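You operate a simulated robot arm through the tools that you are given. There is no shell and no other tool. Be economical: measure what you need, move in short steps, check, and stop when the job is done.

Carry out the task below with a simulated two-armed robot. There is one attempt and no reset: what you move stays moved.

## Task
On the door side of the work table, fold the teal towel in half, so that its two long edges meet.

The check looks at the end state, three seconds after you hand in, the way a careful person would. Anything else that was tipped, shoved, dropped, spilled or broken makes it a failure. Flat cloth is picked up by pressing the open fingertips on it (5 to 10 N) and closing them slowly along it; thin cloth reads only 2 to 8 mm in the jaws.

## Robot
Two 7-joint arms with two-finger parallel grippers on one trunk, on a base that drives. Base frame: it is fixed to the floor where the robot stands at the start and does not move with it; the origin is under the middle of the robot, x ahead of it, y to its left, z up. Readings come in mm, degrees, newtons and seconds.
The left shoulder is at the start at [70, 134, 1051], the right one opposite. Places, roughly: door side of the work table [500, -400, 800]; teal towel [500, 100, 800]. Payload 1.57 kg a hand.
The TCP of each hand is the grasp point between the finger pads, 30 mm short of the fingertips. In the tool frame z runs along the fingers and y along their closing line. Largest opening 80 mm; finger width 17, thickness 12; the body of the gripper, 40 by 82 mm, starts 80 mm behind the TCP.
Orientation is that of the tool frame in the base frame, as [roll, pitch, yaw] about the fixed x, y, z axes, in that order (R = Rz(yaw) Ry(pitch) Rx(roll)). With the fingers straight down and closing along the base's y, the tool's x points along the base's -x, its y along +y and its z along -z.

## Interface
- The arms move only by the tool play_rows. It takes "left_targets", "right_targets" or both (then of equal length, played together; a hand with none holds still); each is a list of rows, each a list of 6 numbers: the shift along the base's x, y, z in units of 150 mm (1.0 is 150 mm), then the turn, a rotation vector about the base's x, y, z in units of 120 degrees (1.0 is 120 degrees). In form: [[dx, dy, dz, wx, wy, wz], ...]. A call has 1 to 20 rows; each row is the pose to reach, as a shift and turn from the pose commanded when the call began. "left_claw" and "right_claw" are, for a hand that has rows, the finger opening in mm, from 0 to 80, set as the call begins (left out, the last holds). A call with a number of a shift or a turn outside -1 to 1 is refused whole. A row lasts 0.2 s, in which the tool goes at most 50 mm and 8.6 degrees; a call with a longer step from one row to the next is refused whole, and so is a gripper value outside its range. A pose out of reach is approached as far as the arm can. The call stops where the force on the tool passes 40 N (or 10 N more than at its start, if that is more) or the arm is blocked; 0.2 s more then pass. The fingers move at their own pace (about 153 mm/s each) and stop on an object; they squeeze with about 36 N. The grip force told is the motor's: it shows also when the fingers shut on nothing. Time passes only in rows, and 0.2 s behind the last, so rows that repeat a pose let the fingers close. It gives the time, the measured TCP pose, the force on the tool (base axes), the opening and the grip force at its end, in the units of the frame above (readings bear some noise), with the torque about the TCP (base axes, N m) and any sound that the robot's microphone picked up.
- Cameras (640 x 400 px; columns grow to the right, rows downward): "scene" is now at [132.7, 4.7, 1266.3]; the picture's right is [0.05, -1.00, 0.00], its down [-0.70, -0.03, -0.71] and it looks along [0.71, 0.03, -0.70] (base axes); focal length 279 px, centre (320, 200). "left" rides on the left gripper at [72, 7, -122] in its tool frame; the picture's right is [-0.09, 1.00, 0.00], its down [-0.84, -0.08, -0.54] and it looks along [-0.54, -0.05, 0.84] (tool axes); focal length 238 px, centre (320, 200). "right" rides on the right gripper at [72, -7, -122] in its tool frame; the picture's right is [0.09, 1.00, 0.00], its down [-0.84, 0.08, -0.54] and it looks along [-0.54, 0.05, 0.84] (tool axes); focal length 238 px, centre (320, 200). There is no depth. A picture from a camera that has moved, and an enlarged one, comes with that camera's place and axes in the base frame and with its lens.
- grab_frame(camera): a new picture of that camera. It takes no simulated time.
- slide_trunk(by): slides the trunk up (or, below 0, down) by that many mm; the arms and the scene camera ride with it, the base frame stays. It gives what a move gives, with no picture.
- drive_base(legs): drives the robot by 1 to 6 legs, each [ahead, left, turn to the left] in mm, mm and degrees, along the robot's own axes; the way and the turn of a leg run together, so that a leg with both is an arc; at most 1500 mm and 180 degrees a leg. The arms and the cameras ride along, it lands a little off, and it stops where it bumps. It gives what a move gives.
- pan_tilt(pan, tilt): turns the head with the scene camera to pan (to the left, within 86 degrees either way) and tilt (down, from -29 to 69), counted from straight ahead of the robot. It gives what a move gives.
- zoom(camera, box): a new picture of the part [left, top, right, bottom] of that camera's present view, enlarged. It takes no simulated time.
- close_job(): hands the job in; it is judged then, once.

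Go step by step. Nothing tells you exact positions but the pictures and the camera data: compare them with the known pose of the tool, close in by small moves and look again before you grip or let go. The budget is 120 turns and 88 pictures, counting those below and the enlarged ones. Unless the task says otherwise, let go and move clear before handing in, and close with one line.

The tools are called after "Call:" as a command line: name --argument value ..., lists and objects as JSON in quotes. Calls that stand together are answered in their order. play_rows: Moves the arms, as the interface text tells. Its arguments: {"type":"object","properties":{"left_targets":{"type":"array","items":{"type":"array","items":{"type":"number"}}},"left_claw":{"type":"number"},"right_targets":{"type":"array","items":{"type":"array","items":{"type":"number"}}},"right_claw":{"type":"number"}},"required":[]} The other tools are called the same way: slide_trunk (by) slides the trunk up or down; drive_base (legs) drives the base; pan_tilt (pan, tilt) turns the head that bears the scene camera; grab_frame (camera) takes a picture; zoom (camera, box) takes an enlarged picture of a part of a camera's view; close_job () hands the job in.

At the start:

```text
clock: 0.0
left_tcp_pos: [482.6, 281.6, 938.8]
left_orientation: [-180.0, 0.0, -180.0]
left_wrist_force: [0.1, 0.0, -0.9]
left_moment: [0.0, 0.0, 0.0]
left_gripper_width: 80.3
left_gripper_force: 0.1
right_tcp_pos: [445.1, -64.2, 1023.7]
right_orientation: [180.0, 0.0, -180.0]
right_wrist_force: [0.3, -0.1, 0.1]
right_moment: [-0.02, 0.0, -0.03]
right_gripper_width: 80.1
right_gripper_force: 0.1
trunk travel left (down, up): [-625.0, 315.0]
robot x, y, heading: [0.3, -4.4, -0.1]
head pan, tilt: [2.6, 44.4]
```

scene: 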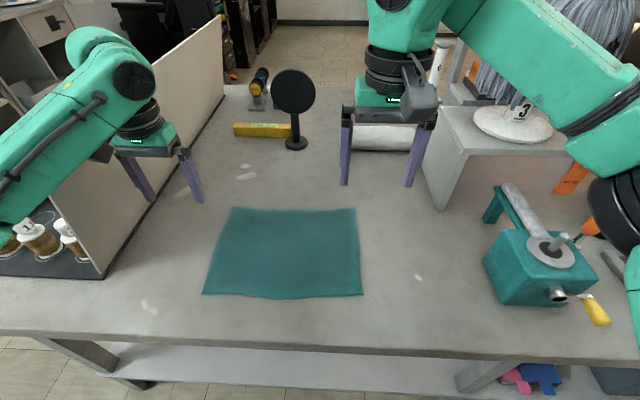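
right: 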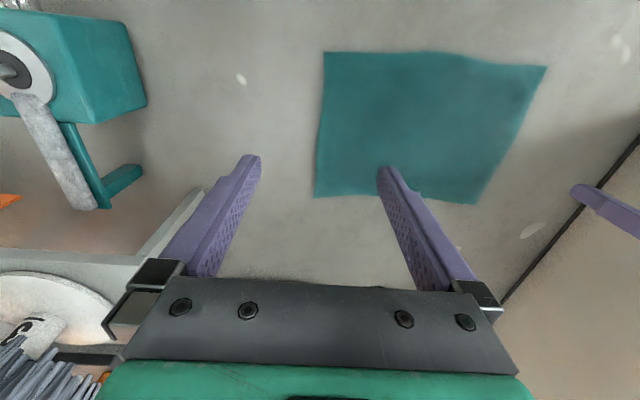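
left: 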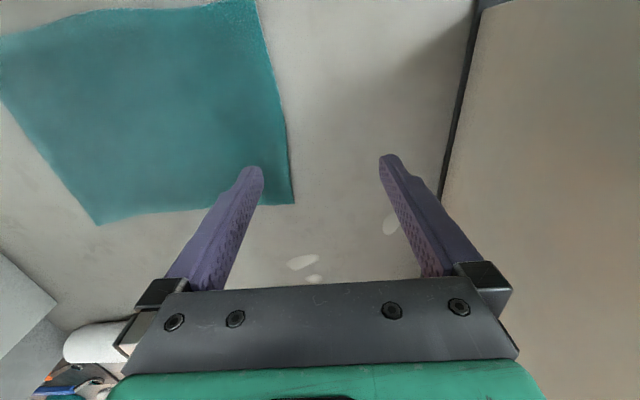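

The towel lies flat at about x 395–645, y -70–262, with its long edges running along y, and a screen at y≈480 divides the table. I'll look around to settle what "door side" means and how much room there is ahead of the base.

Call:
pan_tilt --pan -60 --tilt 30

Call:
grab_frame --camera "scene"

Call:
pan_tilt --pan 50 --tilt 30

Call:
grab_frame --camera "scene"

Call:
pan_tilt --pan 0 --tilt 69

Call:
grab_frame --camera "scene"

```text
clock: 1.3
left_tcp_pos: [482.4, 280.1, 937.8]
left_orientation: [-180.0, 0.0, 179.9]
left_wrist_force: [0.1, -0.6, 0.8]
left_moment: [-0.02, 0.01, 0.04]
left_gripper_width: 79.9
left_gripper_force: 0.0
right_tcp_pos: [444.5, -62.5, 1024.1]
right_orientation: [-180.0, 0.0, -180.0]
right_wrist_force: [1.3, 0.1, 0.2]
right_moment: [0.05, -0.02, -0.01]
right_gripper_width: 80.0
right_gripper_force: 0.1
trunk travel left (down, up): [-625.0, 315.0]
robot x, y, heading: [1.0, -0.2, -0.2]
head pan, tilt: [-60.0, 30.0]
```

```text
84 pictures are left
camera scene: at [96.4, -77.3, 1288.1], right [-0.87, -0.5, 0.0], down [-0.25, 0.43, -0.87], along [0.43, -0.75, -0.5], focal length 279 px, centre (320, 200)
```

scene: 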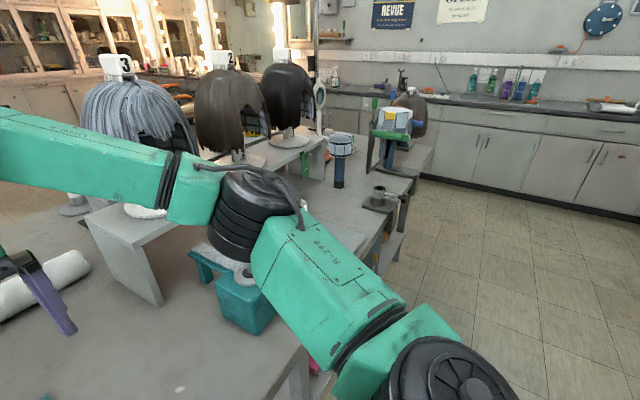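

```text
clock: 3.2
left_tcp_pos: [482.1, 281.4, 938.0]
left_orientation: [-179.9, 0.0, -180.0]
left_wrist_force: [-0.5, -0.4, -0.3]
left_moment: [0.0, 0.01, 0.01]
left_gripper_width: 80.1
left_gripper_force: 0.0
right_tcp_pos: [445.2, -64.1, 1023.0]
right_orientation: [-180.0, -0.1, -179.9]
right_wrist_force: [-0.6, 0.6, -0.5]
right_moment: [0.01, -0.03, 0.02]
right_gripper_width: 79.8
right_gripper_force: 0.1
trunk travel left (down, up): [-625.0, 315.0]
robot x, y, heading: [-0.4, -3.0, -0.1]
head pan, tilt: [50.0, 30.0]
```

```text
83 pictures are left
camera scene: at [109.2, 70.2, 1288.1], right [0.77, -0.64, 0.0], down [-0.32, -0.38, -0.87], along [0.56, 0.66, -0.5], focal length 279 px, centre (320, 200)
```

scene: 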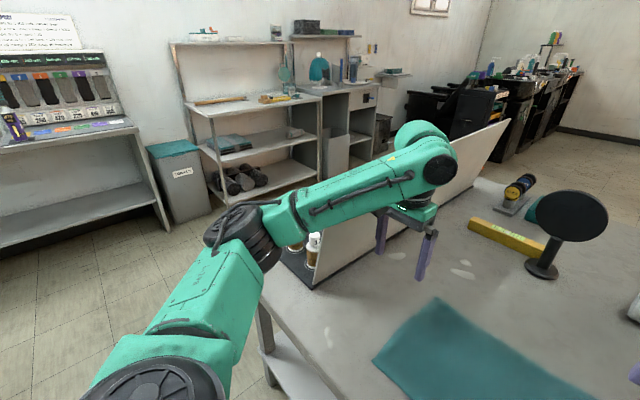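

```text
clock: 4.4
left_tcp_pos: [481.5, 282.8, 939.1]
left_orientation: [179.9, 0.0, 180.0]
left_wrist_force: [-0.1, 0.4, -0.8]
left_moment: [0.02, 0.01, -0.02]
left_gripper_width: 80.1
left_gripper_force: 0.1
right_tcp_pos: [444.5, -64.2, 1023.0]
right_orientation: [-180.0, -0.1, -179.9]
right_wrist_force: [-0.3, -0.3, 0.5]
right_moment: [-0.03, -0.01, 0.04]
right_gripper_width: 79.7
right_gripper_force: 0.1
trunk travel left (down, up): [-625.0, 315.0]
robot x, y, heading: [4.0, 0.7, -0.1]
head pan, tilt: [0.0, 68.8]
```

```text
82 pictures are left
camera scene: at [107.0, 1.0, 1236.6], right [0.0, -1.0, 0.0], down [-0.93, 0.0, -0.36], along [0.36, 0.0, -0.93], focal length 279 px, centre (320, 200)
```

scene: 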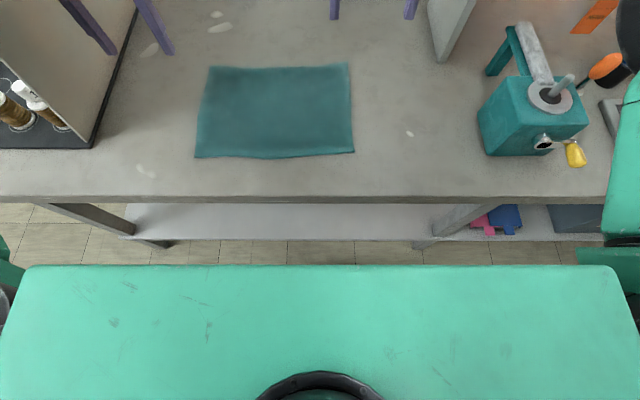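

The long table runs along y, centred near y=-400, so the towel is already on the robot's (door) side and can be folded in place. I'll bring both hands above the near edge, fingers tilted slightly forward and half open.

Call:
play_rows --left_targets '[[-0.106, -0.075, -0.145, 0, -0.033, 0], [-0.212, -0.151, -0.29, 0, -0.067, 0], [-0.318, -0.226, -0.435, 0, -0.1, 0], [-0.424, -0.302, -0.58, 0, -0.133, 0], [-0.53, -0.377, -0.725, 0, -0.167, 0]]' --right_targets '[[-0.043, 0.039, -0.165, 0, -0.033, 0], [-0.085, 0.077, -0.33, 0, -0.067, 0], [-0.128, 0.116, -0.494, 0, -0.1, 0], [-0.17, 0.154, -0.658, 0, -0.133, 0], [-0.213, 0.193, -0.823, 0, -0.167, 0]]' --left_claw 40 --right_claw 40

Call:
play_rows --right_targets '[[0, 0, -0.2, 0, 0, 0], [0, 0, -0.4, 0, 0, 0], [0, 0, -0.467, 0, 0, 0]]'

Call:
pan_tilt --pan 0 --tilt 58

Call:
grab_frame --camera "left"

Call:
grab_frame --camera "right"

Call:
grab_frame --camera "scene"

```text
clock: 5.6
left_tcp_pos: [409.4, 215.1, 834.7]
left_orientation: [179.7, 20.3, 177.3]
left_wrist_force: [-0.2, 0.0, 0.2]
left_moment: [0.0, 0.01, -0.03]
left_gripper_width: 39.9
left_gripper_force: 0.0
left hand out of reach, approached as far as the arm can: row 5
right_tcp_pos: [412.7, -34.4, 899.9]
right_orientation: [179.9, 20.1, 179.9]
right_wrist_force: [0.3, -0.4, -1.0]
right_moment: [-0.02, -0.01, 0.0]
right_gripper_width: 40.0
right_gripper_force: 0.1
trunk travel left (down, up): [-625.0, 315.0]
robot x, y, heading: [2.9, -2.0, -0.1]
head pan, tilt: [0.0, 68.8]
```

```text
clock: 6.4
left_tcp_pos: [409.5, 215.3, 836.3]
left_orientation: [179.6, 20.0, 177.3]
left_wrist_force: [-0.6, 0.4, 0.0]
left_moment: [0.01, 0.03, 0.07]
left_gripper_width: 40.1
left_gripper_force: 0.2
right_tcp_pos: [412.1, -35.7, 831.0]
right_orientation: [180.0, 20.2, -179.9]
right_wrist_force: [-0.6, -0.2, 0.7]
right_moment: [0.0, 0.0, 0.03]
right_gripper_width: 39.9
right_gripper_force: 0.1
trunk travel left (down, up): [-625.0, 315.0]
robot x, y, heading: [-1.8, -3.2, 0.3]
head pan, tilt: [0.0, 68.8]
```

```text
clock: 7.1
left_tcp_pos: [409.3, 215.4, 834.5]
left_orientation: [179.7, 20.2, 177.3]
left_wrist_force: [-0.4, -0.5, 0.5]
left_moment: [0.01, -0.01, 0.01]
left_gripper_width: 40.0
left_gripper_force: 0.0
right_tcp_pos: [412.8, -35.3, 831.2]
right_orientation: [179.9, 20.0, -179.9]
right_wrist_force: [-0.5, 0.4, 0.3]
right_moment: [-0.01, 0.01, 0.01]
right_gripper_width: 39.8
right_gripper_force: 0.0
trunk travel left (down, up): [-625.0, 315.0]
robot x, y, heading: [-1.1, -1.7, 0.4]
head pan, tilt: [0.0, 58.0]
```

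```text
81 pictures are left
camera left: at [300.3, 227.1, 925.0], right [0.13, 0.99, 0.04], down [0.6, -0.11, 0.8], along [0.79, -0.08, -0.6], focal length 238 px, centre (320, 200)
```

left: 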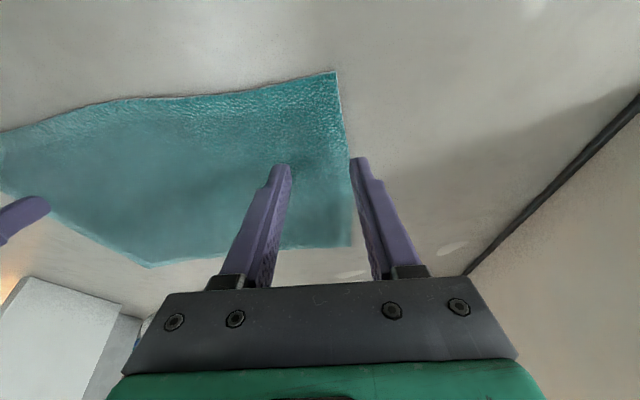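

```text
80 pictures are left
camera right: at [303.0, -41.0, 921.0], right [-0.09, 1.0, -0.03], down [0.6, 0.08, 0.8], along [0.79, 0.05, -0.6], focal length 238 px, centre (320, 200)
```

right: 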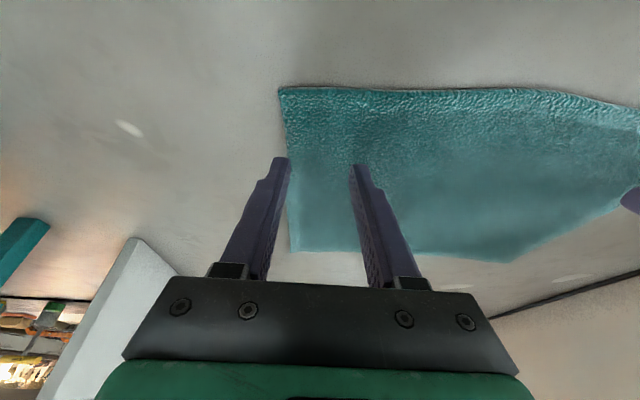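

```text
79 pictures are left
camera scene: at [119.8, 0.9, 1248.3], right [0.0, -1.0, 0.0], down [-0.85, 0.0, -0.53], along [0.53, 0.0, -0.85], focal length 279 px, centre (320, 200)
```

scene: 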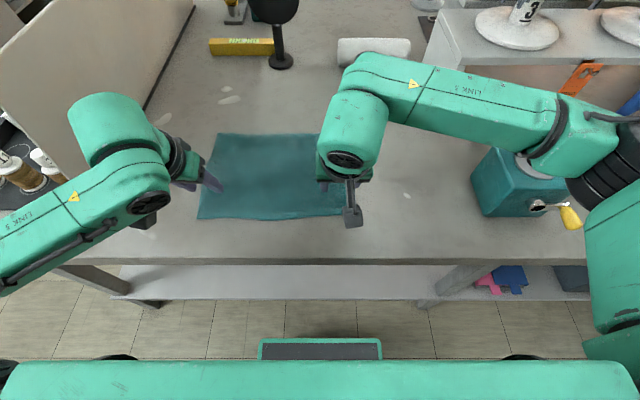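

Cross-checking the scene, left and right pictures, they only agree if the cloth lies at about z≈790, not 730. That puts the towel at x≈361–585, y≈-62–237, so the tips are only about 12 mm above it now. I'll raise the hands a little, straighten them to vertical, shift them back over the near edge and look again.

Call:
play_rows --left_targets '[[-0.03, -0.02, 0.13, 0, 0.04, 0], [-0.1, -0.06, 0.15, 0, 0.09, 0], [-0.18, -0.11, 0.15, 0, 0.13, 0], [-0.247, -0.16, 0.133, 0, 0.167, 0]]' --right_targets '[[-0.03, 0.01, 0.13, 0, 0.04, 0], [-0.1, 0.02, 0.15, 0, 0.09, 0], [-0.18, 0.04, 0.15, 0, 0.13, 0], [-0.247, 0.053, 0.133, 0, 0.167, 0]]' --left_claw 30 --right_claw 30

Call:
grab_frame --camera "left"

Call:
grab_frame --camera "right"

```text
clock: 8.1
left_tcp_pos: [366.1, 200.8, 848.9]
left_orientation: [179.9, -0.2, 179.9]
left_wrist_force: [0.9, -0.8, 0.1]
left_moment: [0.0, 0.01, 0.0]
left_gripper_width: 29.8
left_gripper_force: 0.2
right_tcp_pos: [376.6, -27.0, 851.6]
right_orientation: [180.0, -0.1, -180.0]
right_wrist_force: [0.5, 0.3, 0.6]
right_moment: [0.0, 0.03, 0.04]
right_gripper_width: 30.1
right_gripper_force: 0.1
trunk travel left (down, up): [-625.0, 315.0]
robot x, y, heading: [-4.3, 0.5, 0.0]
head pan, tilt: [0.0, 58.0]
```

```text
78 pictures are left
camera left: at [294.6, 208.1, 971.4], right [0.09, 1.0, 0.0], down [0.84, -0.08, 0.54], along [0.54, -0.05, -0.84], focal length 238 px, centre (320, 200)
```

left: 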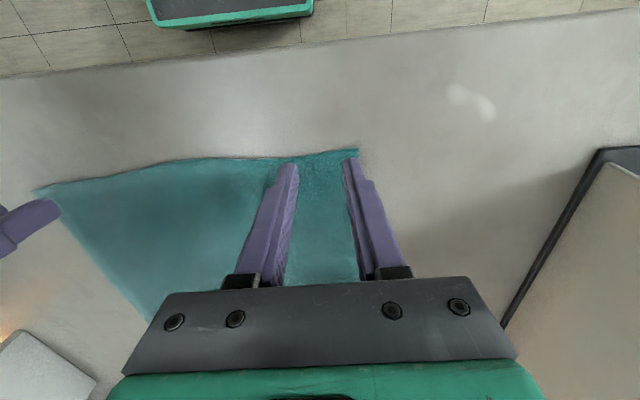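

```text
77 pictures are left
camera right: at [304.5, -33.1, 972.4], right [-0.09, 1.0, 0.0], down [0.84, 0.08, 0.54], along [0.54, 0.05, -0.84], focal length 238 px, centre (320, 200)
```

right: 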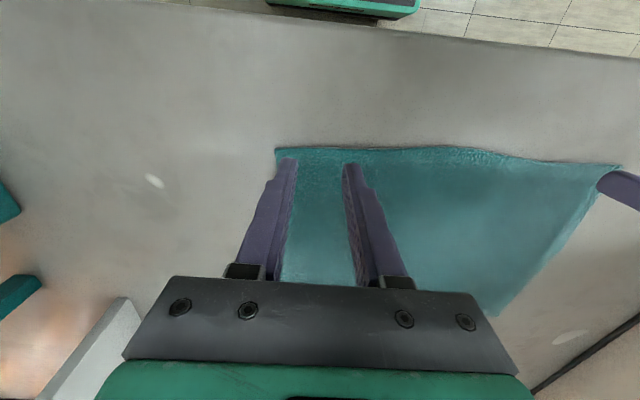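

Edges check out: near edge x≈366 under the left hand and ≈374 under the right. I'll move in 4 mm and lower the hands close to the cloth, then feel for it.

Call:
play_rows --left_targets '[[0.015, 0, -0.07, 0, 0, 0], [0.03, 0, -0.14, 0, 0, 0], [0.03, 0, -0.16, 0, 0, 0]]' --right_targets '[[0.007, 0, -0.07, 0, 0, 0], [0.015, 0, -0.14, 0, 0, 0], [0.015, 0, -0.16, 0, 0, 0]]'

Call:
play_rows --left_targets '[[0, 0, -0.01, 0, 0, 0], [0, 0, -0.02, 0, 0, 0]]' --right_targets '[[0, 0, -0.01, 0, 0, 0], [0, 0, -0.02, 0, 0, 0]]'

Call:
grab_frame --camera "left"

Call:
grab_frame --camera "right"

```text
clock: 8.9
left_tcp_pos: [370.6, 200.9, 825.7]
left_orientation: [180.0, 0.0, 180.0]
left_wrist_force: [-0.2, 0.1, -0.3]
left_moment: [-0.02, 0.0, 0.0]
left_gripper_width: 30.1
left_gripper_force: 0.1
right_tcp_pos: [378.1, -26.7, 826.3]
right_orientation: [-179.9, 0.0, 180.0]
right_wrist_force: [-0.3, 0.7, 0.0]
right_moment: [-0.05, -0.03, -0.01]
right_gripper_width: 30.3
right_gripper_force: 0.1
trunk travel left (down, up): [-625.0, 315.0]
robot x, y, heading: [-1.7, -0.2, 0.2]
head pan, tilt: [0.0, 58.0]
```

```text
clock: 9.5
left_tcp_pos: [371.1, 200.2, 822.1]
left_orientation: [180.0, 0.0, -179.9]
left_wrist_force: [0.7, 0.8, 0.4]
left_moment: [-0.01, -0.02, -0.02]
left_gripper_width: 30.1
left_gripper_force: 0.0
right_tcp_pos: [377.8, -26.4, 823.4]
right_orientation: [-179.9, 0.0, -180.0]
right_wrist_force: [0.2, -0.6, 0.6]
right_moment: [0.0, 0.03, -0.05]
right_gripper_width: 30.1
right_gripper_force: 0.0
trunk travel left (down, up): [-625.0, 315.0]
robot x, y, heading: [-1.9, 2.4, -0.0]
head pan, tilt: [0.0, 58.0]
```

```text
76 pictures are left
camera left: at [298.9, 208.2, 944.6], right [0.09, 1.0, 0.0], down [0.84, -0.08, 0.54], along [0.54, -0.05, -0.84], focal length 238 px, centre (320, 200)
```

left: 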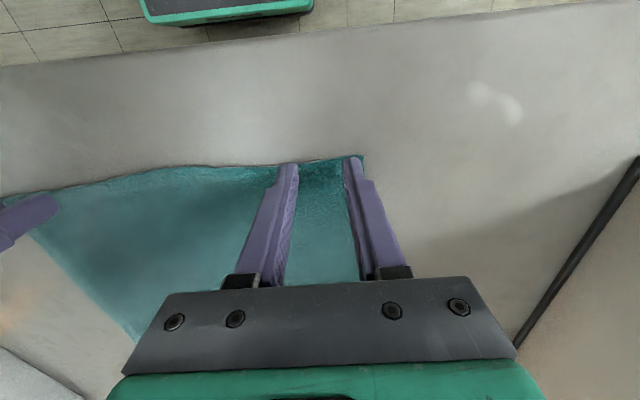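

```text
75 pictures are left
camera right: at [305.6, -32.3, 945.5], right [-0.09, 1.0, 0.0], down [0.84, 0.08, 0.54], along [0.54, 0.05, -0.84], focal length 238 px, centre (320, 200)
```

right: 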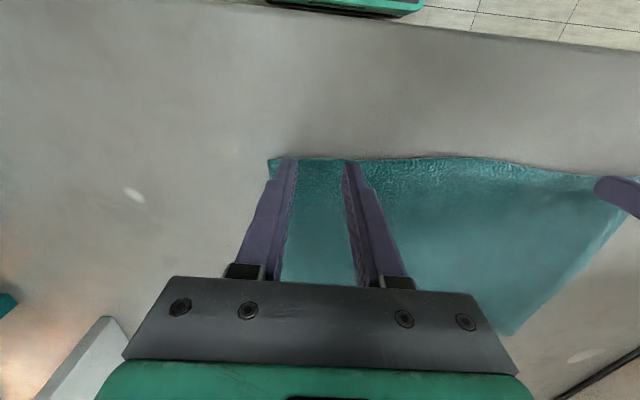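

Tips line up with the edge and still aren't touching. I'll feel downward in small steps.

Call:
play_rows --left_targets '[[0, 0, -0.013, 0, 0, 0], [0, 0, -0.02, 0, 0, 0]]' --right_targets '[[0, 0, -0.013, 0, 0, 0], [0, 0, -0.02, 0, 0, 0]]'

Call:
play_rows --left_targets '[[0, 0, -0.007, 0, 0, 0], [0, 0, -0.014, 0, 0, 0]]' --right_targets '[[0, 0, -0.007, 0, 0, 0], [0, 0, -0.014, 0, 0, 0]]'

```text
clock: 10.1
left_tcp_pos: [370.5, 199.6, 818.9]
left_orientation: [180.0, 0.0, -179.9]
left_wrist_force: [0.7, 0.0, 0.4]
left_moment: [0.0, 0.01, 0.02]
left_gripper_width: 29.7
left_gripper_force: 0.1
right_tcp_pos: [378.7, -26.5, 820.5]
right_orientation: [179.9, 0.1, 180.0]
right_wrist_force: [-0.1, -0.3, -0.4]
right_moment: [-0.02, 0.01, 0.02]
right_gripper_width: 30.2
right_gripper_force: 0.1
trunk travel left (down, up): [-625.0, 315.0]
robot x, y, heading: [0.5, -2.1, 0.0]
head pan, tilt: [0.0, 58.0]
```

```text
clock: 10.7
left_tcp_pos: [370.1, 201.1, 816.3]
left_orientation: [180.0, -0.1, -180.0]
left_wrist_force: [-0.4, -0.6, 0.3]
left_moment: [0.01, -0.01, -0.02]
left_gripper_width: 29.9
left_gripper_force: 0.0
right_tcp_pos: [379.1, -25.7, 818.3]
right_orientation: [-179.9, 0.0, -180.0]
right_wrist_force: [-0.7, 0.6, 1.1]
right_moment: [-0.01, -0.04, 0.01]
right_gripper_width: 30.0
right_gripper_force: 0.1
trunk travel left (down, up): [-625.0, 315.0]
robot x, y, heading: [-0.3, -1.2, 0.0]
head pan, tilt: [0.0, 58.0]
```

Call:
play_rows --left_targets '[[0, 0, -0.007, 0, 0, 0], [0, 0, -0.014, 0, 0, 0]]' --right_targets '[[0, 0, -0.007, 0, 0, 0], [0, 0, -0.014, 0, 0, 0]]'

Call:
play_rows --left_targets '[[0, 0, -0.007, 0, 0, 0], [0, 0, -0.014, 0, 0, 0]]' --right_targets '[[0, 0, -0.007, 0, 0, 0], [0, 0, -0.014, 0, 0, 0]]'

Call:
grab_frame --camera "right"

```text
clock: 11.3
left_tcp_pos: [370.5, 201.2, 814.5]
left_orientation: [179.9, 0.0, -179.9]
left_wrist_force: [0.0, 0.6, -0.3]
left_moment: [0.0, -0.01, -0.02]
left_gripper_width: 29.9
left_gripper_force: 0.0
right_tcp_pos: [377.2, -27.5, 816.3]
right_orientation: [180.0, 0.0, -179.9]
right_wrist_force: [0.3, 0.3, -0.2]
right_moment: [0.01, 0.0, 0.01]
right_gripper_width: 29.8
right_gripper_force: 0.0
trunk travel left (down, up): [-625.0, 315.0]
robot x, y, heading: [-0.5, 0.0, 0.1]
head pan, tilt: [0.0, 58.0]
```

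```text
clock: 11.9
left_tcp_pos: [370.7, 200.2, 813.3]
left_orientation: [-180.0, 0.1, -180.0]
left_wrist_force: [0.1, 0.4, 6.0]
left_moment: [-0.03, -0.02, -0.01]
left_gripper_width: 29.9
left_gripper_force: 0.0
right_tcp_pos: [378.4, -26.6, 815.3]
right_orientation: [179.9, -0.1, 180.0]
right_wrist_force: [0.5, 0.9, 0.0]
right_moment: [0.0, -0.01, 0.01]
right_gripper_width: 30.0
right_gripper_force: 0.0
trunk travel left (down, up): [-625.0, 315.0]
robot x, y, heading: [-0.9, -0.4, 0.2]
head pan, tilt: [0.0, 58.0]
```

```text
74 pictures are left
camera right: at [305.3, -32.5, 936.7], right [-0.09, 1.0, 0.0], down [0.84, 0.08, 0.54], along [0.54, 0.05, -0.84], focal length 238 px, centre (320, 200)
```

right: 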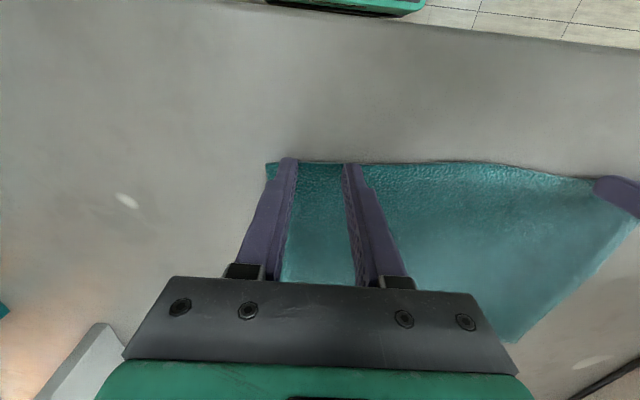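

The left hand touches at 6 N (cloth top z≈783). The right hand needs a touch more.

Call:
play_rows --right_targets '[[0, 0, -0.007, 0, 0, 0], [0, 0, -0.012, 0, 0, 0]]'

```text
clock: 12.5
left_tcp_pos: [370.3, 200.3, 813.5]
left_orientation: [-180.0, 0.1, -180.0]
left_wrist_force: [0.3, 0.3, 4.4]
left_moment: [0.01, -0.08, -0.03]
left_gripper_width: 29.8
left_gripper_force: 0.1
right_tcp_pos: [378.3, -26.1, 813.3]
right_orientation: [179.9, 0.0, -179.9]
right_wrist_force: [0.9, 0.0, 8.3]
right_moment: [-0.02, -0.06, 0.0]
right_gripper_width: 29.9
right_gripper_force: 0.0
trunk travel left (down, up): [-625.0, 315.0]
robot x, y, heading: [2.8, 0.2, -0.1]
head pan, tilt: [0.0, 58.0]
```

Both are pressing lightly. Now I'll close in slow steps.

Call:
play_rows --left_targets '[[0, 0, -0.003, 0, 0, 0]]' --right_targets '[[0, 0, 0, 0, 0, 0]]' --left_claw 25 --right_claw 25

Call:
play_rows --left_targets '[[0, 0, 0, 0, 0, 0]]' --right_targets '[[0, 0, 0, 0, 0, 0]]' --left_claw 20 --right_claw 20

Call:
play_rows --left_targets '[[0, 0, 0, 0, 0, 0]]' --right_targets '[[0, 0, 0, 0, 0, 0]]' --left_claw 15 --right_claw 15

Call:
play_rows --left_targets '[[0, 0, 0, 0, 0, 0]]' --right_targets '[[0, 0, 0, 0, 0, 0]]' --left_claw 10 --right_claw 10

Call:
play_rows --left_targets '[[0, 0, 0, 0, 0, 0]]' --right_targets '[[0, 0, 0, 0, 0, 0]]' --left_claw 5 --right_claw 5

Call:
play_rows --left_targets '[[0, 0, 0, 0, 0, 0], [0, 0, 0, 0, 0, 0]]' --right_targets '[[0, 0, 0, 0, 0, 0], [0, 0, 0, 0, 0, 0]]' --left_claw 0 --right_claw 0

Call:
grab_frame --camera "left"

Call:
grab_frame --camera "right"

```text
clock: 12.9
left_tcp_pos: [369.4, 201.0, 811.9]
left_orientation: [179.9, 0.1, 179.9]
left_wrist_force: [0.2, -0.9, 8.1]
left_moment: [-0.04, -0.05, 0.0]
left_gripper_width: 23.9
left_gripper_force: 0.0
right_tcp_pos: [377.2, -25.5, 813.4]
right_orientation: [179.9, 0.1, -180.0]
right_wrist_force: [1.5, 0.8, 7.2]
right_moment: [-0.01, -0.09, -0.04]
right_gripper_width: 24.3
right_gripper_force: 0.0
trunk travel left (down, up): [-625.0, 315.0]
robot x, y, heading: [-0.3, 1.6, -0.1]
head pan, tilt: [0.0, 58.0]
```

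```text
clock: 13.3
left_tcp_pos: [368.9, 200.3, 813.2]
left_orientation: [-180.0, 0.1, -179.9]
left_wrist_force: [0.3, -1.0, 7.8]
left_moment: [-0.03, -0.06, 0.02]
left_gripper_width: 19.3
left_gripper_force: 0.2
right_tcp_pos: [378.2, -26.5, 813.2]
right_orientation: [-179.9, 0.1, 180.0]
right_wrist_force: [-0.7, 0.5, 8.0]
right_moment: [-0.01, -0.03, 0.02]
right_gripper_width: 19.1
right_gripper_force: 0.2
trunk travel left (down, up): [-625.0, 315.0]
robot x, y, heading: [-0.1, -2.3, 0.2]
head pan, tilt: [0.0, 58.0]
```

```text
clock: 13.7
left_tcp_pos: [369.7, 201.4, 811.8]
left_orientation: [-180.0, 0.0, -180.0]
left_wrist_force: [0.3, -2.3, 8.6]
left_moment: [-0.05, -0.07, 0.0]
left_gripper_width: 14.7
left_gripper_force: 0.1
right_tcp_pos: [376.7, -27.6, 812.6]
right_orientation: [180.0, 0.1, 180.0]
right_wrist_force: [0.1, 2.0, 8.3]
right_moment: [0.05, -0.05, -0.01]
right_gripper_width: 14.8
right_gripper_force: 0.2
trunk travel left (down, up): [-625.0, 315.0]
robot x, y, heading: [-0.8, -0.8, 0.0]
head pan, tilt: [0.0, 58.0]
```

```text
clock: 14.1
left_tcp_pos: [368.5, 200.4, 812.0]
left_orientation: [180.0, 0.1, -179.9]
left_wrist_force: [-0.1, -3.9, 7.9]
left_moment: [-0.12, -0.09, 0.0]
left_gripper_width: 10.3
left_gripper_force: 1.6
right_tcp_pos: [376.4, -26.7, 811.6]
right_orientation: [179.9, 0.0, 180.0]
right_wrist_force: [-0.1, 2.8, 7.8]
right_moment: [0.09, -0.05, 0.02]
right_gripper_width: 8.3
right_gripper_force: 3.9
trunk travel left (down, up): [-625.0, 315.0]
robot x, y, heading: [3.0, 1.3, -0.1]
head pan, tilt: [0.0, 58.0]
```

```text
clock: 14.5
left_tcp_pos: [369.7, 199.6, 813.4]
left_orientation: [-180.0, 0.0, -179.9]
left_wrist_force: [0.8, -3.7, 8.1]
left_moment: [-0.15, -0.07, 0.01]
left_gripper_width: 8.5
left_gripper_force: 2.1
right_tcp_pos: [376.0, -25.9, 812.6]
right_orientation: [179.9, 0.1, 180.0]
right_wrist_force: [0.2, 3.4, 8.3]
right_moment: [0.13, -0.04, 0.01]
right_gripper_width: 8.5
right_gripper_force: 1.7
trunk travel left (down, up): [-625.0, 315.0]
robot x, y, heading: [-0.6, -2.6, 0.0]
head pan, tilt: [0.0, 58.0]
```

```text
clock: 15.1
left_tcp_pos: [369.8, 201.1, 811.8]
left_orientation: [-179.9, 0.1, 180.0]
left_wrist_force: [1.1, -9.7, 8.1]
left_moment: [-0.27, -0.07, -0.04]
left_gripper_width: 3.6
left_gripper_force: 24.3
right_tcp_pos: [375.7, -26.6, 814.2]
right_orientation: [179.9, 0.2, -179.9]
right_wrist_force: [-0.6, 8.1, 7.9]
right_moment: [0.27, -0.05, 0.05]
right_gripper_width: 3.9
right_gripper_force: 23.9
trunk travel left (down, up): [-625.0, 315.0]
robot x, y, heading: [-0.7, -0.7, -0.2]
head pan, tilt: [0.0, 58.0]
```

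```text
73 pictures are left
camera left: at [297.6, 207.6, 934.9], right [0.09, 1.0, 0.0], down [0.84, -0.08, 0.54], along [0.54, -0.05, -0.84], focal length 238 px, centre (320, 200)
```

left: 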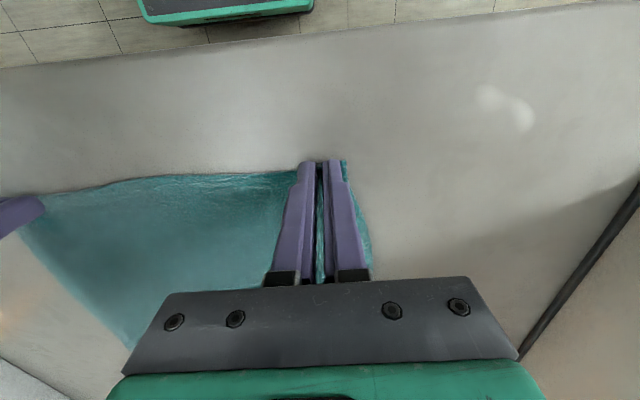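

```text
72 pictures are left
camera right: at [304.2, -32.4, 935.1], right [-0.09, 1.0, 0.0], down [0.84, 0.08, 0.54], along [0.54, 0.05, -0.84], focal length 238 px, centre (320, 200)
```

right: 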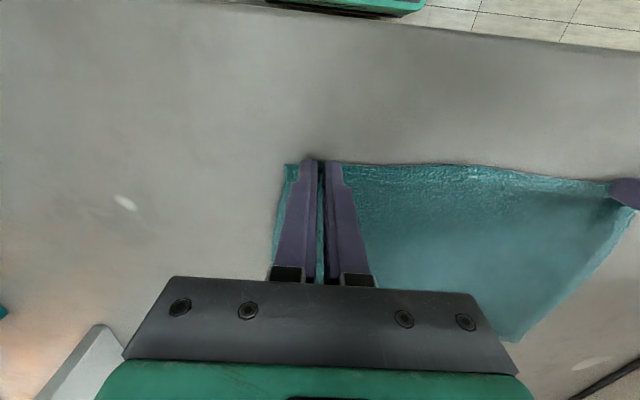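

Both hands hold cloth (3.6 and 3.9 mm). I'll carry the near edge up along an arc to halfway and then check.

Call:
play_rows --left_targets '[[0.009, -0.01, 0.111, 0, 0, 0], [0.035, -0.02, 0.219, 0, 0, 0], [0.077, -0.03, 0.321, 0, 0, 0], [0.135, -0.033, 0.416, 0, 0, 0], [0.207, -0.033, 0.5, 0, 0, 0], [0.291, -0.033, 0.572, 0, 0, 0], [0.386, -0.033, 0.63, 0, 0, 0], [0.489, -0.033, 0.672, 0, 0, 0], [0.596, -0.033, 0.698, 0, 0, 0], [0.707, -0.033, 0.707, 0, 0, 0]]' --right_targets '[[0.009, 0.01, 0.111, 0, 0, 0], [0.035, 0.02, 0.219, 0, 0, 0], [0.077, 0.03, 0.321, 0, 0, 0], [0.135, 0.033, 0.416, 0, 0, 0], [0.207, 0.033, 0.5, 0, 0, 0], [0.291, 0.033, 0.572, 0, 0, 0], [0.386, 0.033, 0.63, 0, 0, 0], [0.489, 0.033, 0.672, 0, 0, 0], [0.596, 0.033, 0.698, 0, 0, 0], [0.707, 0.033, 0.707, 0, 0, 0]]'

Call:
grab_frame --camera "scene"

Call:
grab_frame --camera "left"

```text
clock: 17.3
left_tcp_pos: [478.2, 195.0, 918.4]
left_orientation: [180.0, -0.1, -179.9]
left_wrist_force: [-0.8, -1.3, -0.9]
left_moment: [-0.02, 0.02, -0.02]
left_gripper_width: 3.4
left_gripper_force: 24.6
right_tcp_pos: [484.4, -21.0, 918.4]
right_orientation: [180.0, -0.2, -180.0]
right_wrist_force: [0.1, 1.6, -0.7]
right_moment: [0.03, -0.01, 0.03]
right_gripper_width: 3.5
right_gripper_force: 24.2
trunk travel left (down, up): [-625.0, 315.0]
robot x, y, heading: [1.7, -0.6, -0.3]
head pan, tilt: [0.0, 58.0]
```

```text
71 pictures are left
camera scene: at [121.0, 0.9, 1248.2], right [0.0, -1.0, 0.0], down [-0.85, 0.0, -0.53], along [0.53, 0.0, -0.85], focal length 279 px, centre (320, 200)
```

scene: 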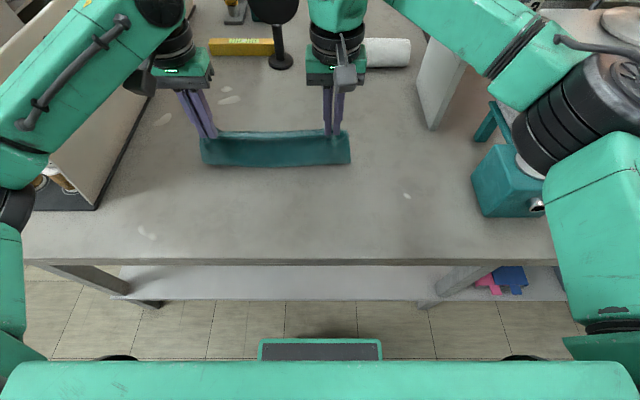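

```text
70 pictures are left
camera left: at [406.5, 202.8, 1040.1], right [0.09, 1.0, 0.0], down [0.84, -0.08, 0.54], along [0.54, -0.05, -0.84], focal length 238 px, centre (320, 200)
```

left: 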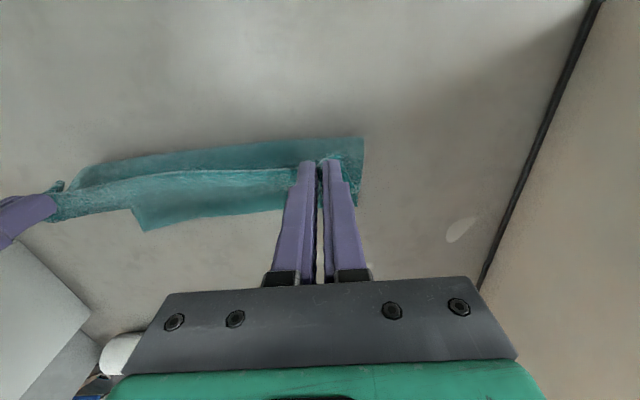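

The fold is forming well and the bottom half hasn't moved (far-left corner still at ≈583, 243). Next I'll bring the edge forward and down to just above the far edge.

Call:
play_rows --left_targets '[[0.115, 0, -0.008, 0, 0, 0], [0.227, 0, -0.033, 0, 0, 0], [0.333, 0, -0.074, 0, 0, 0], [0.431, 0, -0.129, 0, 0, 0], [0.518, 0, -0.198, 0, 0, 0], [0.593, 0, -0.278, 0, 0, 0], [0.653, 0, -0.369, 0, 0, 0], [0.697, 0, -0.466, 0, 0, 0], [0.724, 0, -0.56, 0, 0, 0], [0.733, 0, -0.62, 0, 0, 0]]' --right_targets '[[0.113, 0, -0.008, 0, 0, 0], [0.222, 0, -0.033, 0, 0, 0], [0.326, 0, -0.074, 0, 0, 0], [0.422, 0, -0.129, 0, 0, 0], [0.507, 0, -0.198, 0, 0, 0], [0.58, 0, -0.278, 0, 0, 0], [0.638, 0, -0.369, 0, 0, 0], [0.68, 0, -0.466, 0, 0, 0], [0.706, 0, -0.56, 0, 0, 0], [0.715, 0, -0.62, 0, 0, 0]]'

Call:
grab_frame --camera "scene"

Call:
grab_frame --camera "left"

Call:
grab_frame --camera "right"

```text
clock: 19.5
left_tcp_pos: [586.4, 195.3, 826.2]
left_orientation: [-180.0, -0.1, 180.0]
left_wrist_force: [0.8, -1.2, 0.3]
left_moment: [-0.06, -0.01, 0.01]
left_gripper_width: 3.3
left_gripper_force: 24.5
right_tcp_pos: [577.5, -21.9, 822.6]
right_orientation: [179.9, 0.0, -179.9]
right_wrist_force: [-1.0, 1.6, 0.9]
right_moment: [0.05, 0.0, 0.03]
right_gripper_width: 3.5
right_gripper_force: 24.9
right hand out of reach, approached as far as the arm can: row 8, 9, 10
trunk travel left (down, up): [-625.0, 315.0]
robot x, y, heading: [-1.6, 1.3, 0.0]
head pan, tilt: [0.0, 58.0]
```

```text
69 pictures are left
camera scene: at [119.7, 0.8, 1248.4], right [0.0, -1.0, 0.0], down [-0.85, 0.0, -0.53], along [0.53, 0.0, -0.85], focal length 279 px, centre (320, 200)
```

scene: 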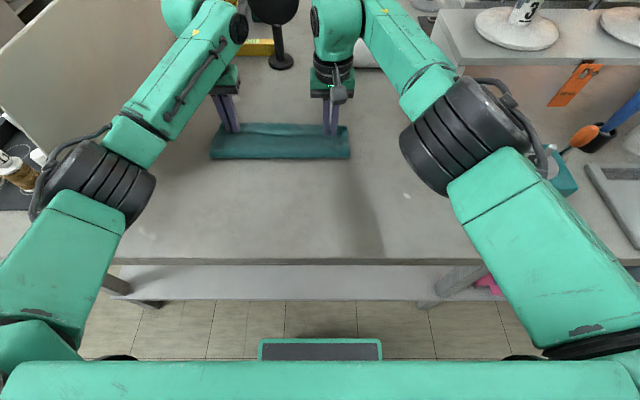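

```text
68 pictures are left
camera left: at [515.2, 202.7, 947.9], right [0.09, 1.0, 0.0], down [0.84, -0.08, 0.54], along [0.54, -0.05, -0.84], focal length 238 px, centre (320, 200)
```

left: 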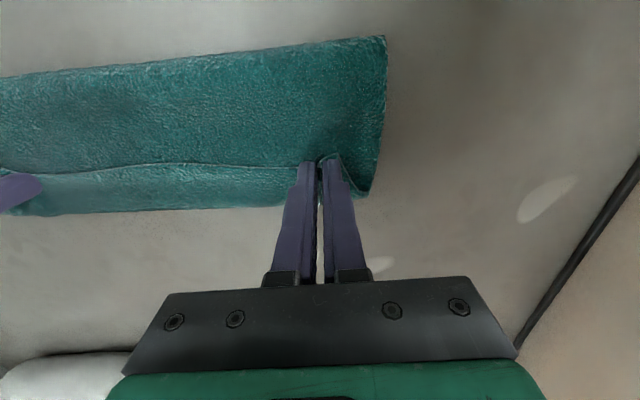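

```text
67 pictures are left
camera right: at [505.2, -28.4, 946.1], right [-0.09, 1.0, 0.0], down [0.84, 0.08, 0.54], along [0.54, 0.05, -0.84], focal length 238 px, centre (320, 200)
```

right: 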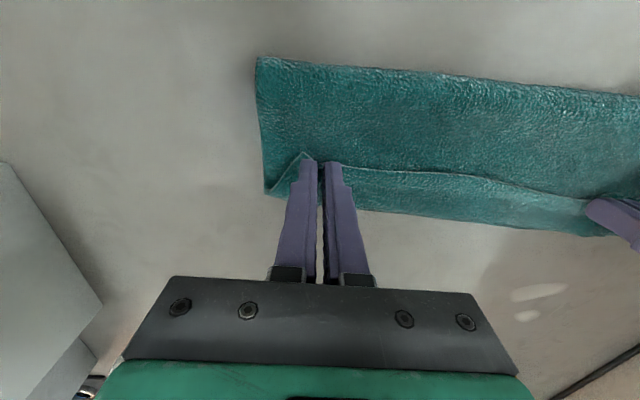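

The bottom layer slid forward about 33 mm: its far edge is now at x≈618 (left) and ≈612 (right), while the top edge sits at ≈585 and the right arm is at its reach limit. The base front is at x≈218 and the table and shelf start beyond 283, so I'll drive 36 mm ahead. That carries the top edge forward and regains reach.

Call:
drive_base --legs '[[36, 0, 0]]'

Call:
grab_frame --camera "left"

Call:
grab_frame --camera "right"

Call:
grab_frame --camera "scene"

```text
clock: 20.4
left_tcp_pos: [621.8, 194.4, 826.8]
left_orientation: [180.0, 0.0, 179.9]
left_wrist_force: [0.5, -0.6, -1.0]
left_moment: [-0.03, 0.01, 0.02]
left_gripper_width: 3.6
left_gripper_force: 24.6
right_tcp_pos: [611.8, -22.6, 825.4]
right_orientation: [179.9, 0.1, -180.0]
right_wrist_force: [-0.5, 1.6, -0.6]
right_moment: [0.01, -0.02, -0.01]
right_gripper_width: 3.7
right_gripper_force: 24.4
trunk travel left (down, up): [-625.0, 315.0]
robot x, y, heading: [38.5, -1.1, -0.3]
head pan, tilt: [0.0, 58.0]
```

```text
66 pictures are left
camera left: at [550.1, 202.5, 948.5], right [0.09, 1.0, 0.0], down [0.84, -0.08, 0.54], along [0.54, -0.05, -0.84], focal length 238 px, centre (320, 200)
```

left: 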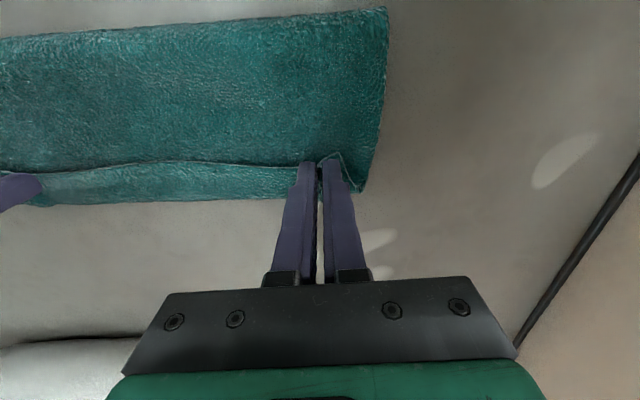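

```text
65 pictures are left
camera right: at [540.0, -28.5, 946.6], right [-0.09, 1.0, 0.0], down [0.84, 0.08, 0.54], along [0.54, 0.05, -0.84], focal length 238 px, centre (320, 200)
```

right: 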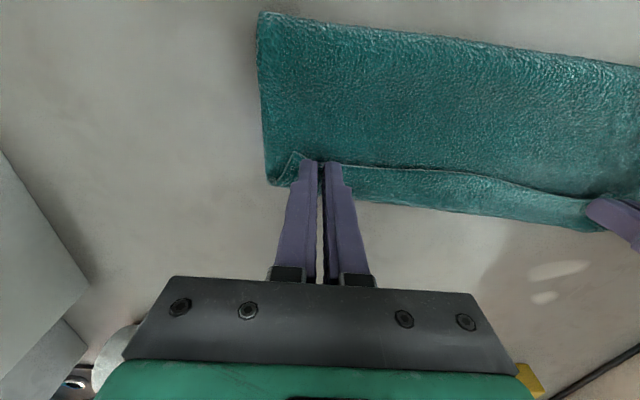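

```text
64 pictures are left
camera scene: at [154.3, 0.8, 1248.5], right [0.0, -1.0, 0.0], down [-0.85, 0.0, -0.53], along [0.53, 0.0, -0.85], focal length 279 px, centre (320, 200)
```

scene: 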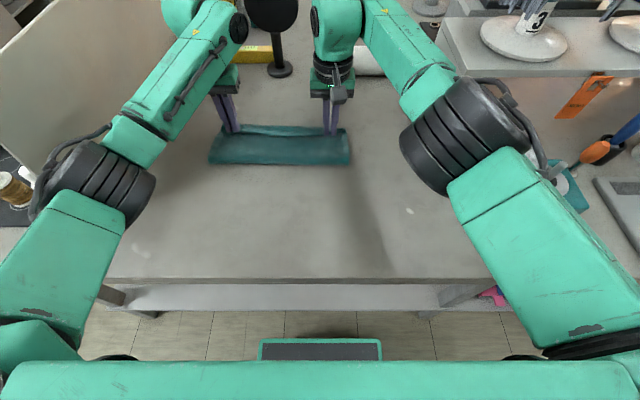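

The two layers slid forward together: the far edge is now at ≈647, the pinched top edge at ≈620, and the crease at ≈534. The tips were low enough to drag the bottom layer along. I'll lift 60 mm to free the top layer, advance in the air with another 35 mm drive, then come straight down.

Call:
play_rows --left_targets '[[0, 0, 0.1, 0, 0, 0], [0, 0, 0.2, 0, 0, 0], [0, 0, 0.3, 0, 0, 0], [0, 0, 0.4, 0, 0, 0]]' --right_targets '[[-0.02, 0, 0.1, 0, 0, 0], [-0.04, 0, 0.2, 0, 0, 0], [-0.06, 0, 0.3, 0, 0, 0], [-0.07, 0, 0.4, 0, 0, 0]]'

Call:
grab_frame --camera "left"

Call:
grab_frame --camera "right"

```text
clock: 21.4
left_tcp_pos: [622.0, 194.4, 886.0]
left_orientation: [180.0, 0.0, 180.0]
left_wrist_force: [-0.6, -1.3, 0.0]
left_moment: [-0.06, 0.03, 0.01]
left_gripper_width: 3.8
left_gripper_force: 24.2
right_tcp_pos: [601.7, -22.9, 884.1]
right_orientation: [180.0, 0.0, 180.0]
right_wrist_force: [-0.5, 1.5, -0.3]
right_moment: [0.03, 0.0, -0.03]
right_gripper_width: 3.4
right_gripper_force: 24.3
trunk travel left (down, up): [-625.0, 315.0]
robot x, y, heading: [37.8, 3.8, -0.1]
head pan, tilt: [0.0, 58.0]
```

```text
63 pictures are left
camera left: at [550.6, 202.6, 1007.8], right [0.09, 1.0, 0.0], down [0.84, -0.08, 0.54], along [0.54, -0.05, -0.84], focal length 238 px, centre (320, 200)
```

left: 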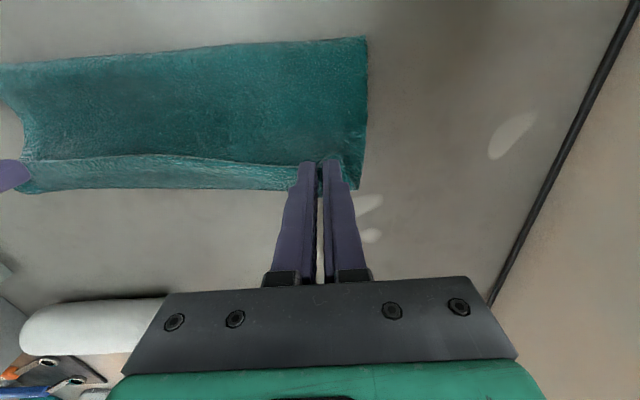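

```text
62 pictures are left
camera right: at [530.0, -28.7, 1006.6], right [-0.09, 1.0, 0.0], down [0.84, 0.08, 0.54], along [0.54, 0.05, -0.84], focal length 238 px, centre (320, 200)
```

right: 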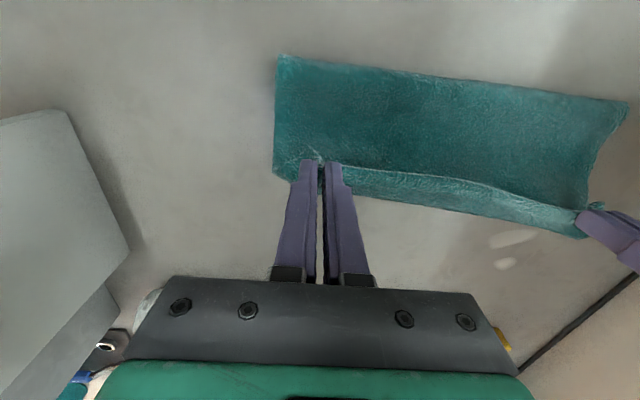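

The strip beyond the pinch line rose with the hands, so it is the top layer curling forward and not the bottom edge. I need a closer look to find the real bottom edge.

Call:
zoom --camera "left" --box '[200, 20, 420, 220]'

Call:
zoom --camera "right" --box '[230, 30, 450, 230]'

Call:
zoom --camera "scene" --box '[180, 80, 400, 200]'

```text
2.00 times, centred on (310, 120) of left
camera zoom: at [550.6, 202.6, 1007.8], right [0.09, 1.0, 0.0], down [0.84, -0.08, 0.54], along [0.54, -0.05, -0.84], focal length 477 px, centre (340, 360)
```

zoom: 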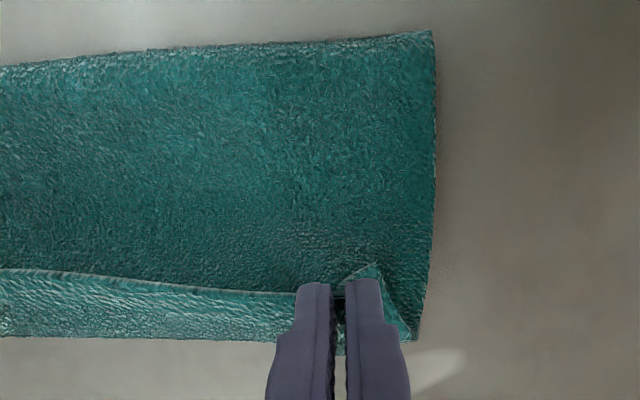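

```text
2.00 times, centred on (340, 130) of right
camera zoom: at [530.0, -28.7, 1006.6], right [-0.09, 1.0, 0.0], down [0.84, 0.08, 0.54], along [0.54, 0.05, -0.84], focal length 477 px, centre (280, 340)
```

zoom: 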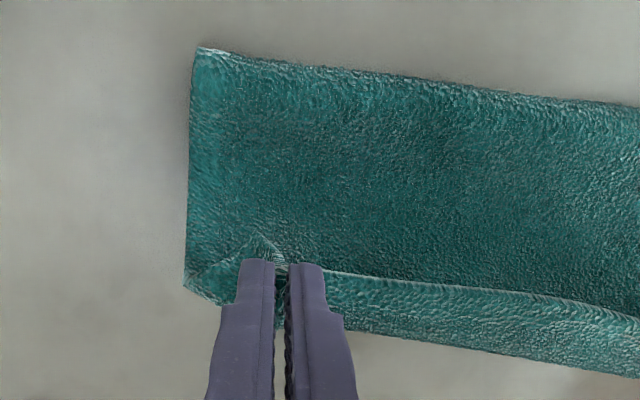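

```text
2.91 times, centred on (290, 140) of scene
camera zoom: at [154.9, 0.7, 1248.4], right [0.0, -1.0, 0.0], down [-0.85, 0.0, -0.53], along [0.53, 0.0, -0.85], focal length 811 px, centre (407, 374)
```

zoom: 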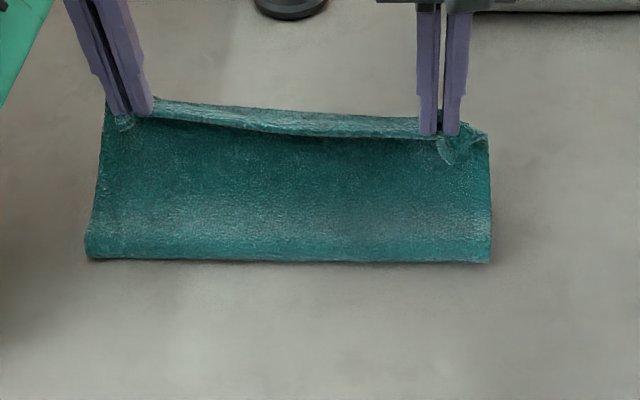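

The pinch leaves the top edge curled back as a short lip. I'll swing the hands back and up so the bottom layer's far edge comes into view.

Call:
play_rows --left_targets '[[-0.08, 0, 0.06, 0, 0, 0], [-0.18, 0, 0.12, 0, 0, 0], [-0.3, 0, 0.16, 0, 0, 0], [-0.42, 0, 0.18, 0, 0, 0], [-0.54, 0, 0.18, 0, 0, 0], [-0.64, 0, 0.16, 0, 0, 0]]' --right_targets '[[-0.05, 0, 0.06, 0, 0, 0], [-0.12, 0, 0.12, 0, 0, 0], [-0.22, 0, 0.16, 0, 0, 0], [-0.32, 0, 0.18, 0, 0, 0], [-0.42, 0, 0.18, 0, 0, 0], [-0.51, 0, 0.16, 0, 0, 0]]'

Call:
grab_frame --camera "left"

Call:
grab_frame --camera "right"

```text
clock: 22.8
left_tcp_pos: [524.4, 195.0, 909.4]
left_orientation: [-179.9, 0.0, 180.0]
left_wrist_force: [-0.4, -1.3, -0.8]
left_moment: [-0.01, -0.02, 0.02]
left_gripper_width: 3.6
left_gripper_force: 24.7
right_tcp_pos: [525.6, -22.3, 906.8]
right_orientation: [-179.9, 0.0, -179.9]
right_wrist_force: [0.2, 1.8, 0.4]
right_moment: [0.03, 0.01, -0.01]
right_gripper_width: 3.6
right_gripper_force: 24.6
trunk travel left (down, up): [-625.0, 315.0]
robot x, y, heading: [35.3, -1.1, -0.0]
head pan, tilt: [0.0, 58.0]
```

```text
58 pictures are left
camera left: at [454.4, 202.3, 1031.7], right [0.09, 1.0, 0.0], down [0.84, -0.08, 0.54], along [0.54, -0.05, -0.84], focal length 238 px, centre (320, 200)
```

left: 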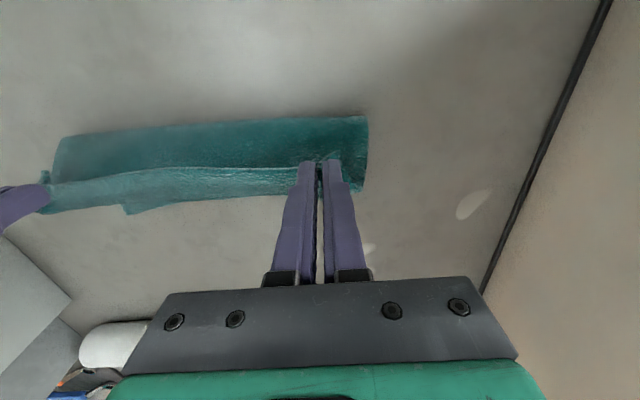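

```text
57 pictures are left
camera right: at [453.2, -28.5, 1030.1], right [-0.09, 1.0, 0.0], down [0.84, 0.08, 0.54], along [0.54, 0.05, -0.84], focal length 238 px, centre (320, 200)
```

right: 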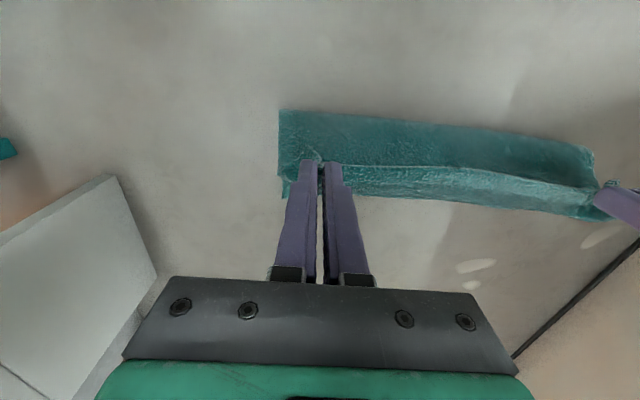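

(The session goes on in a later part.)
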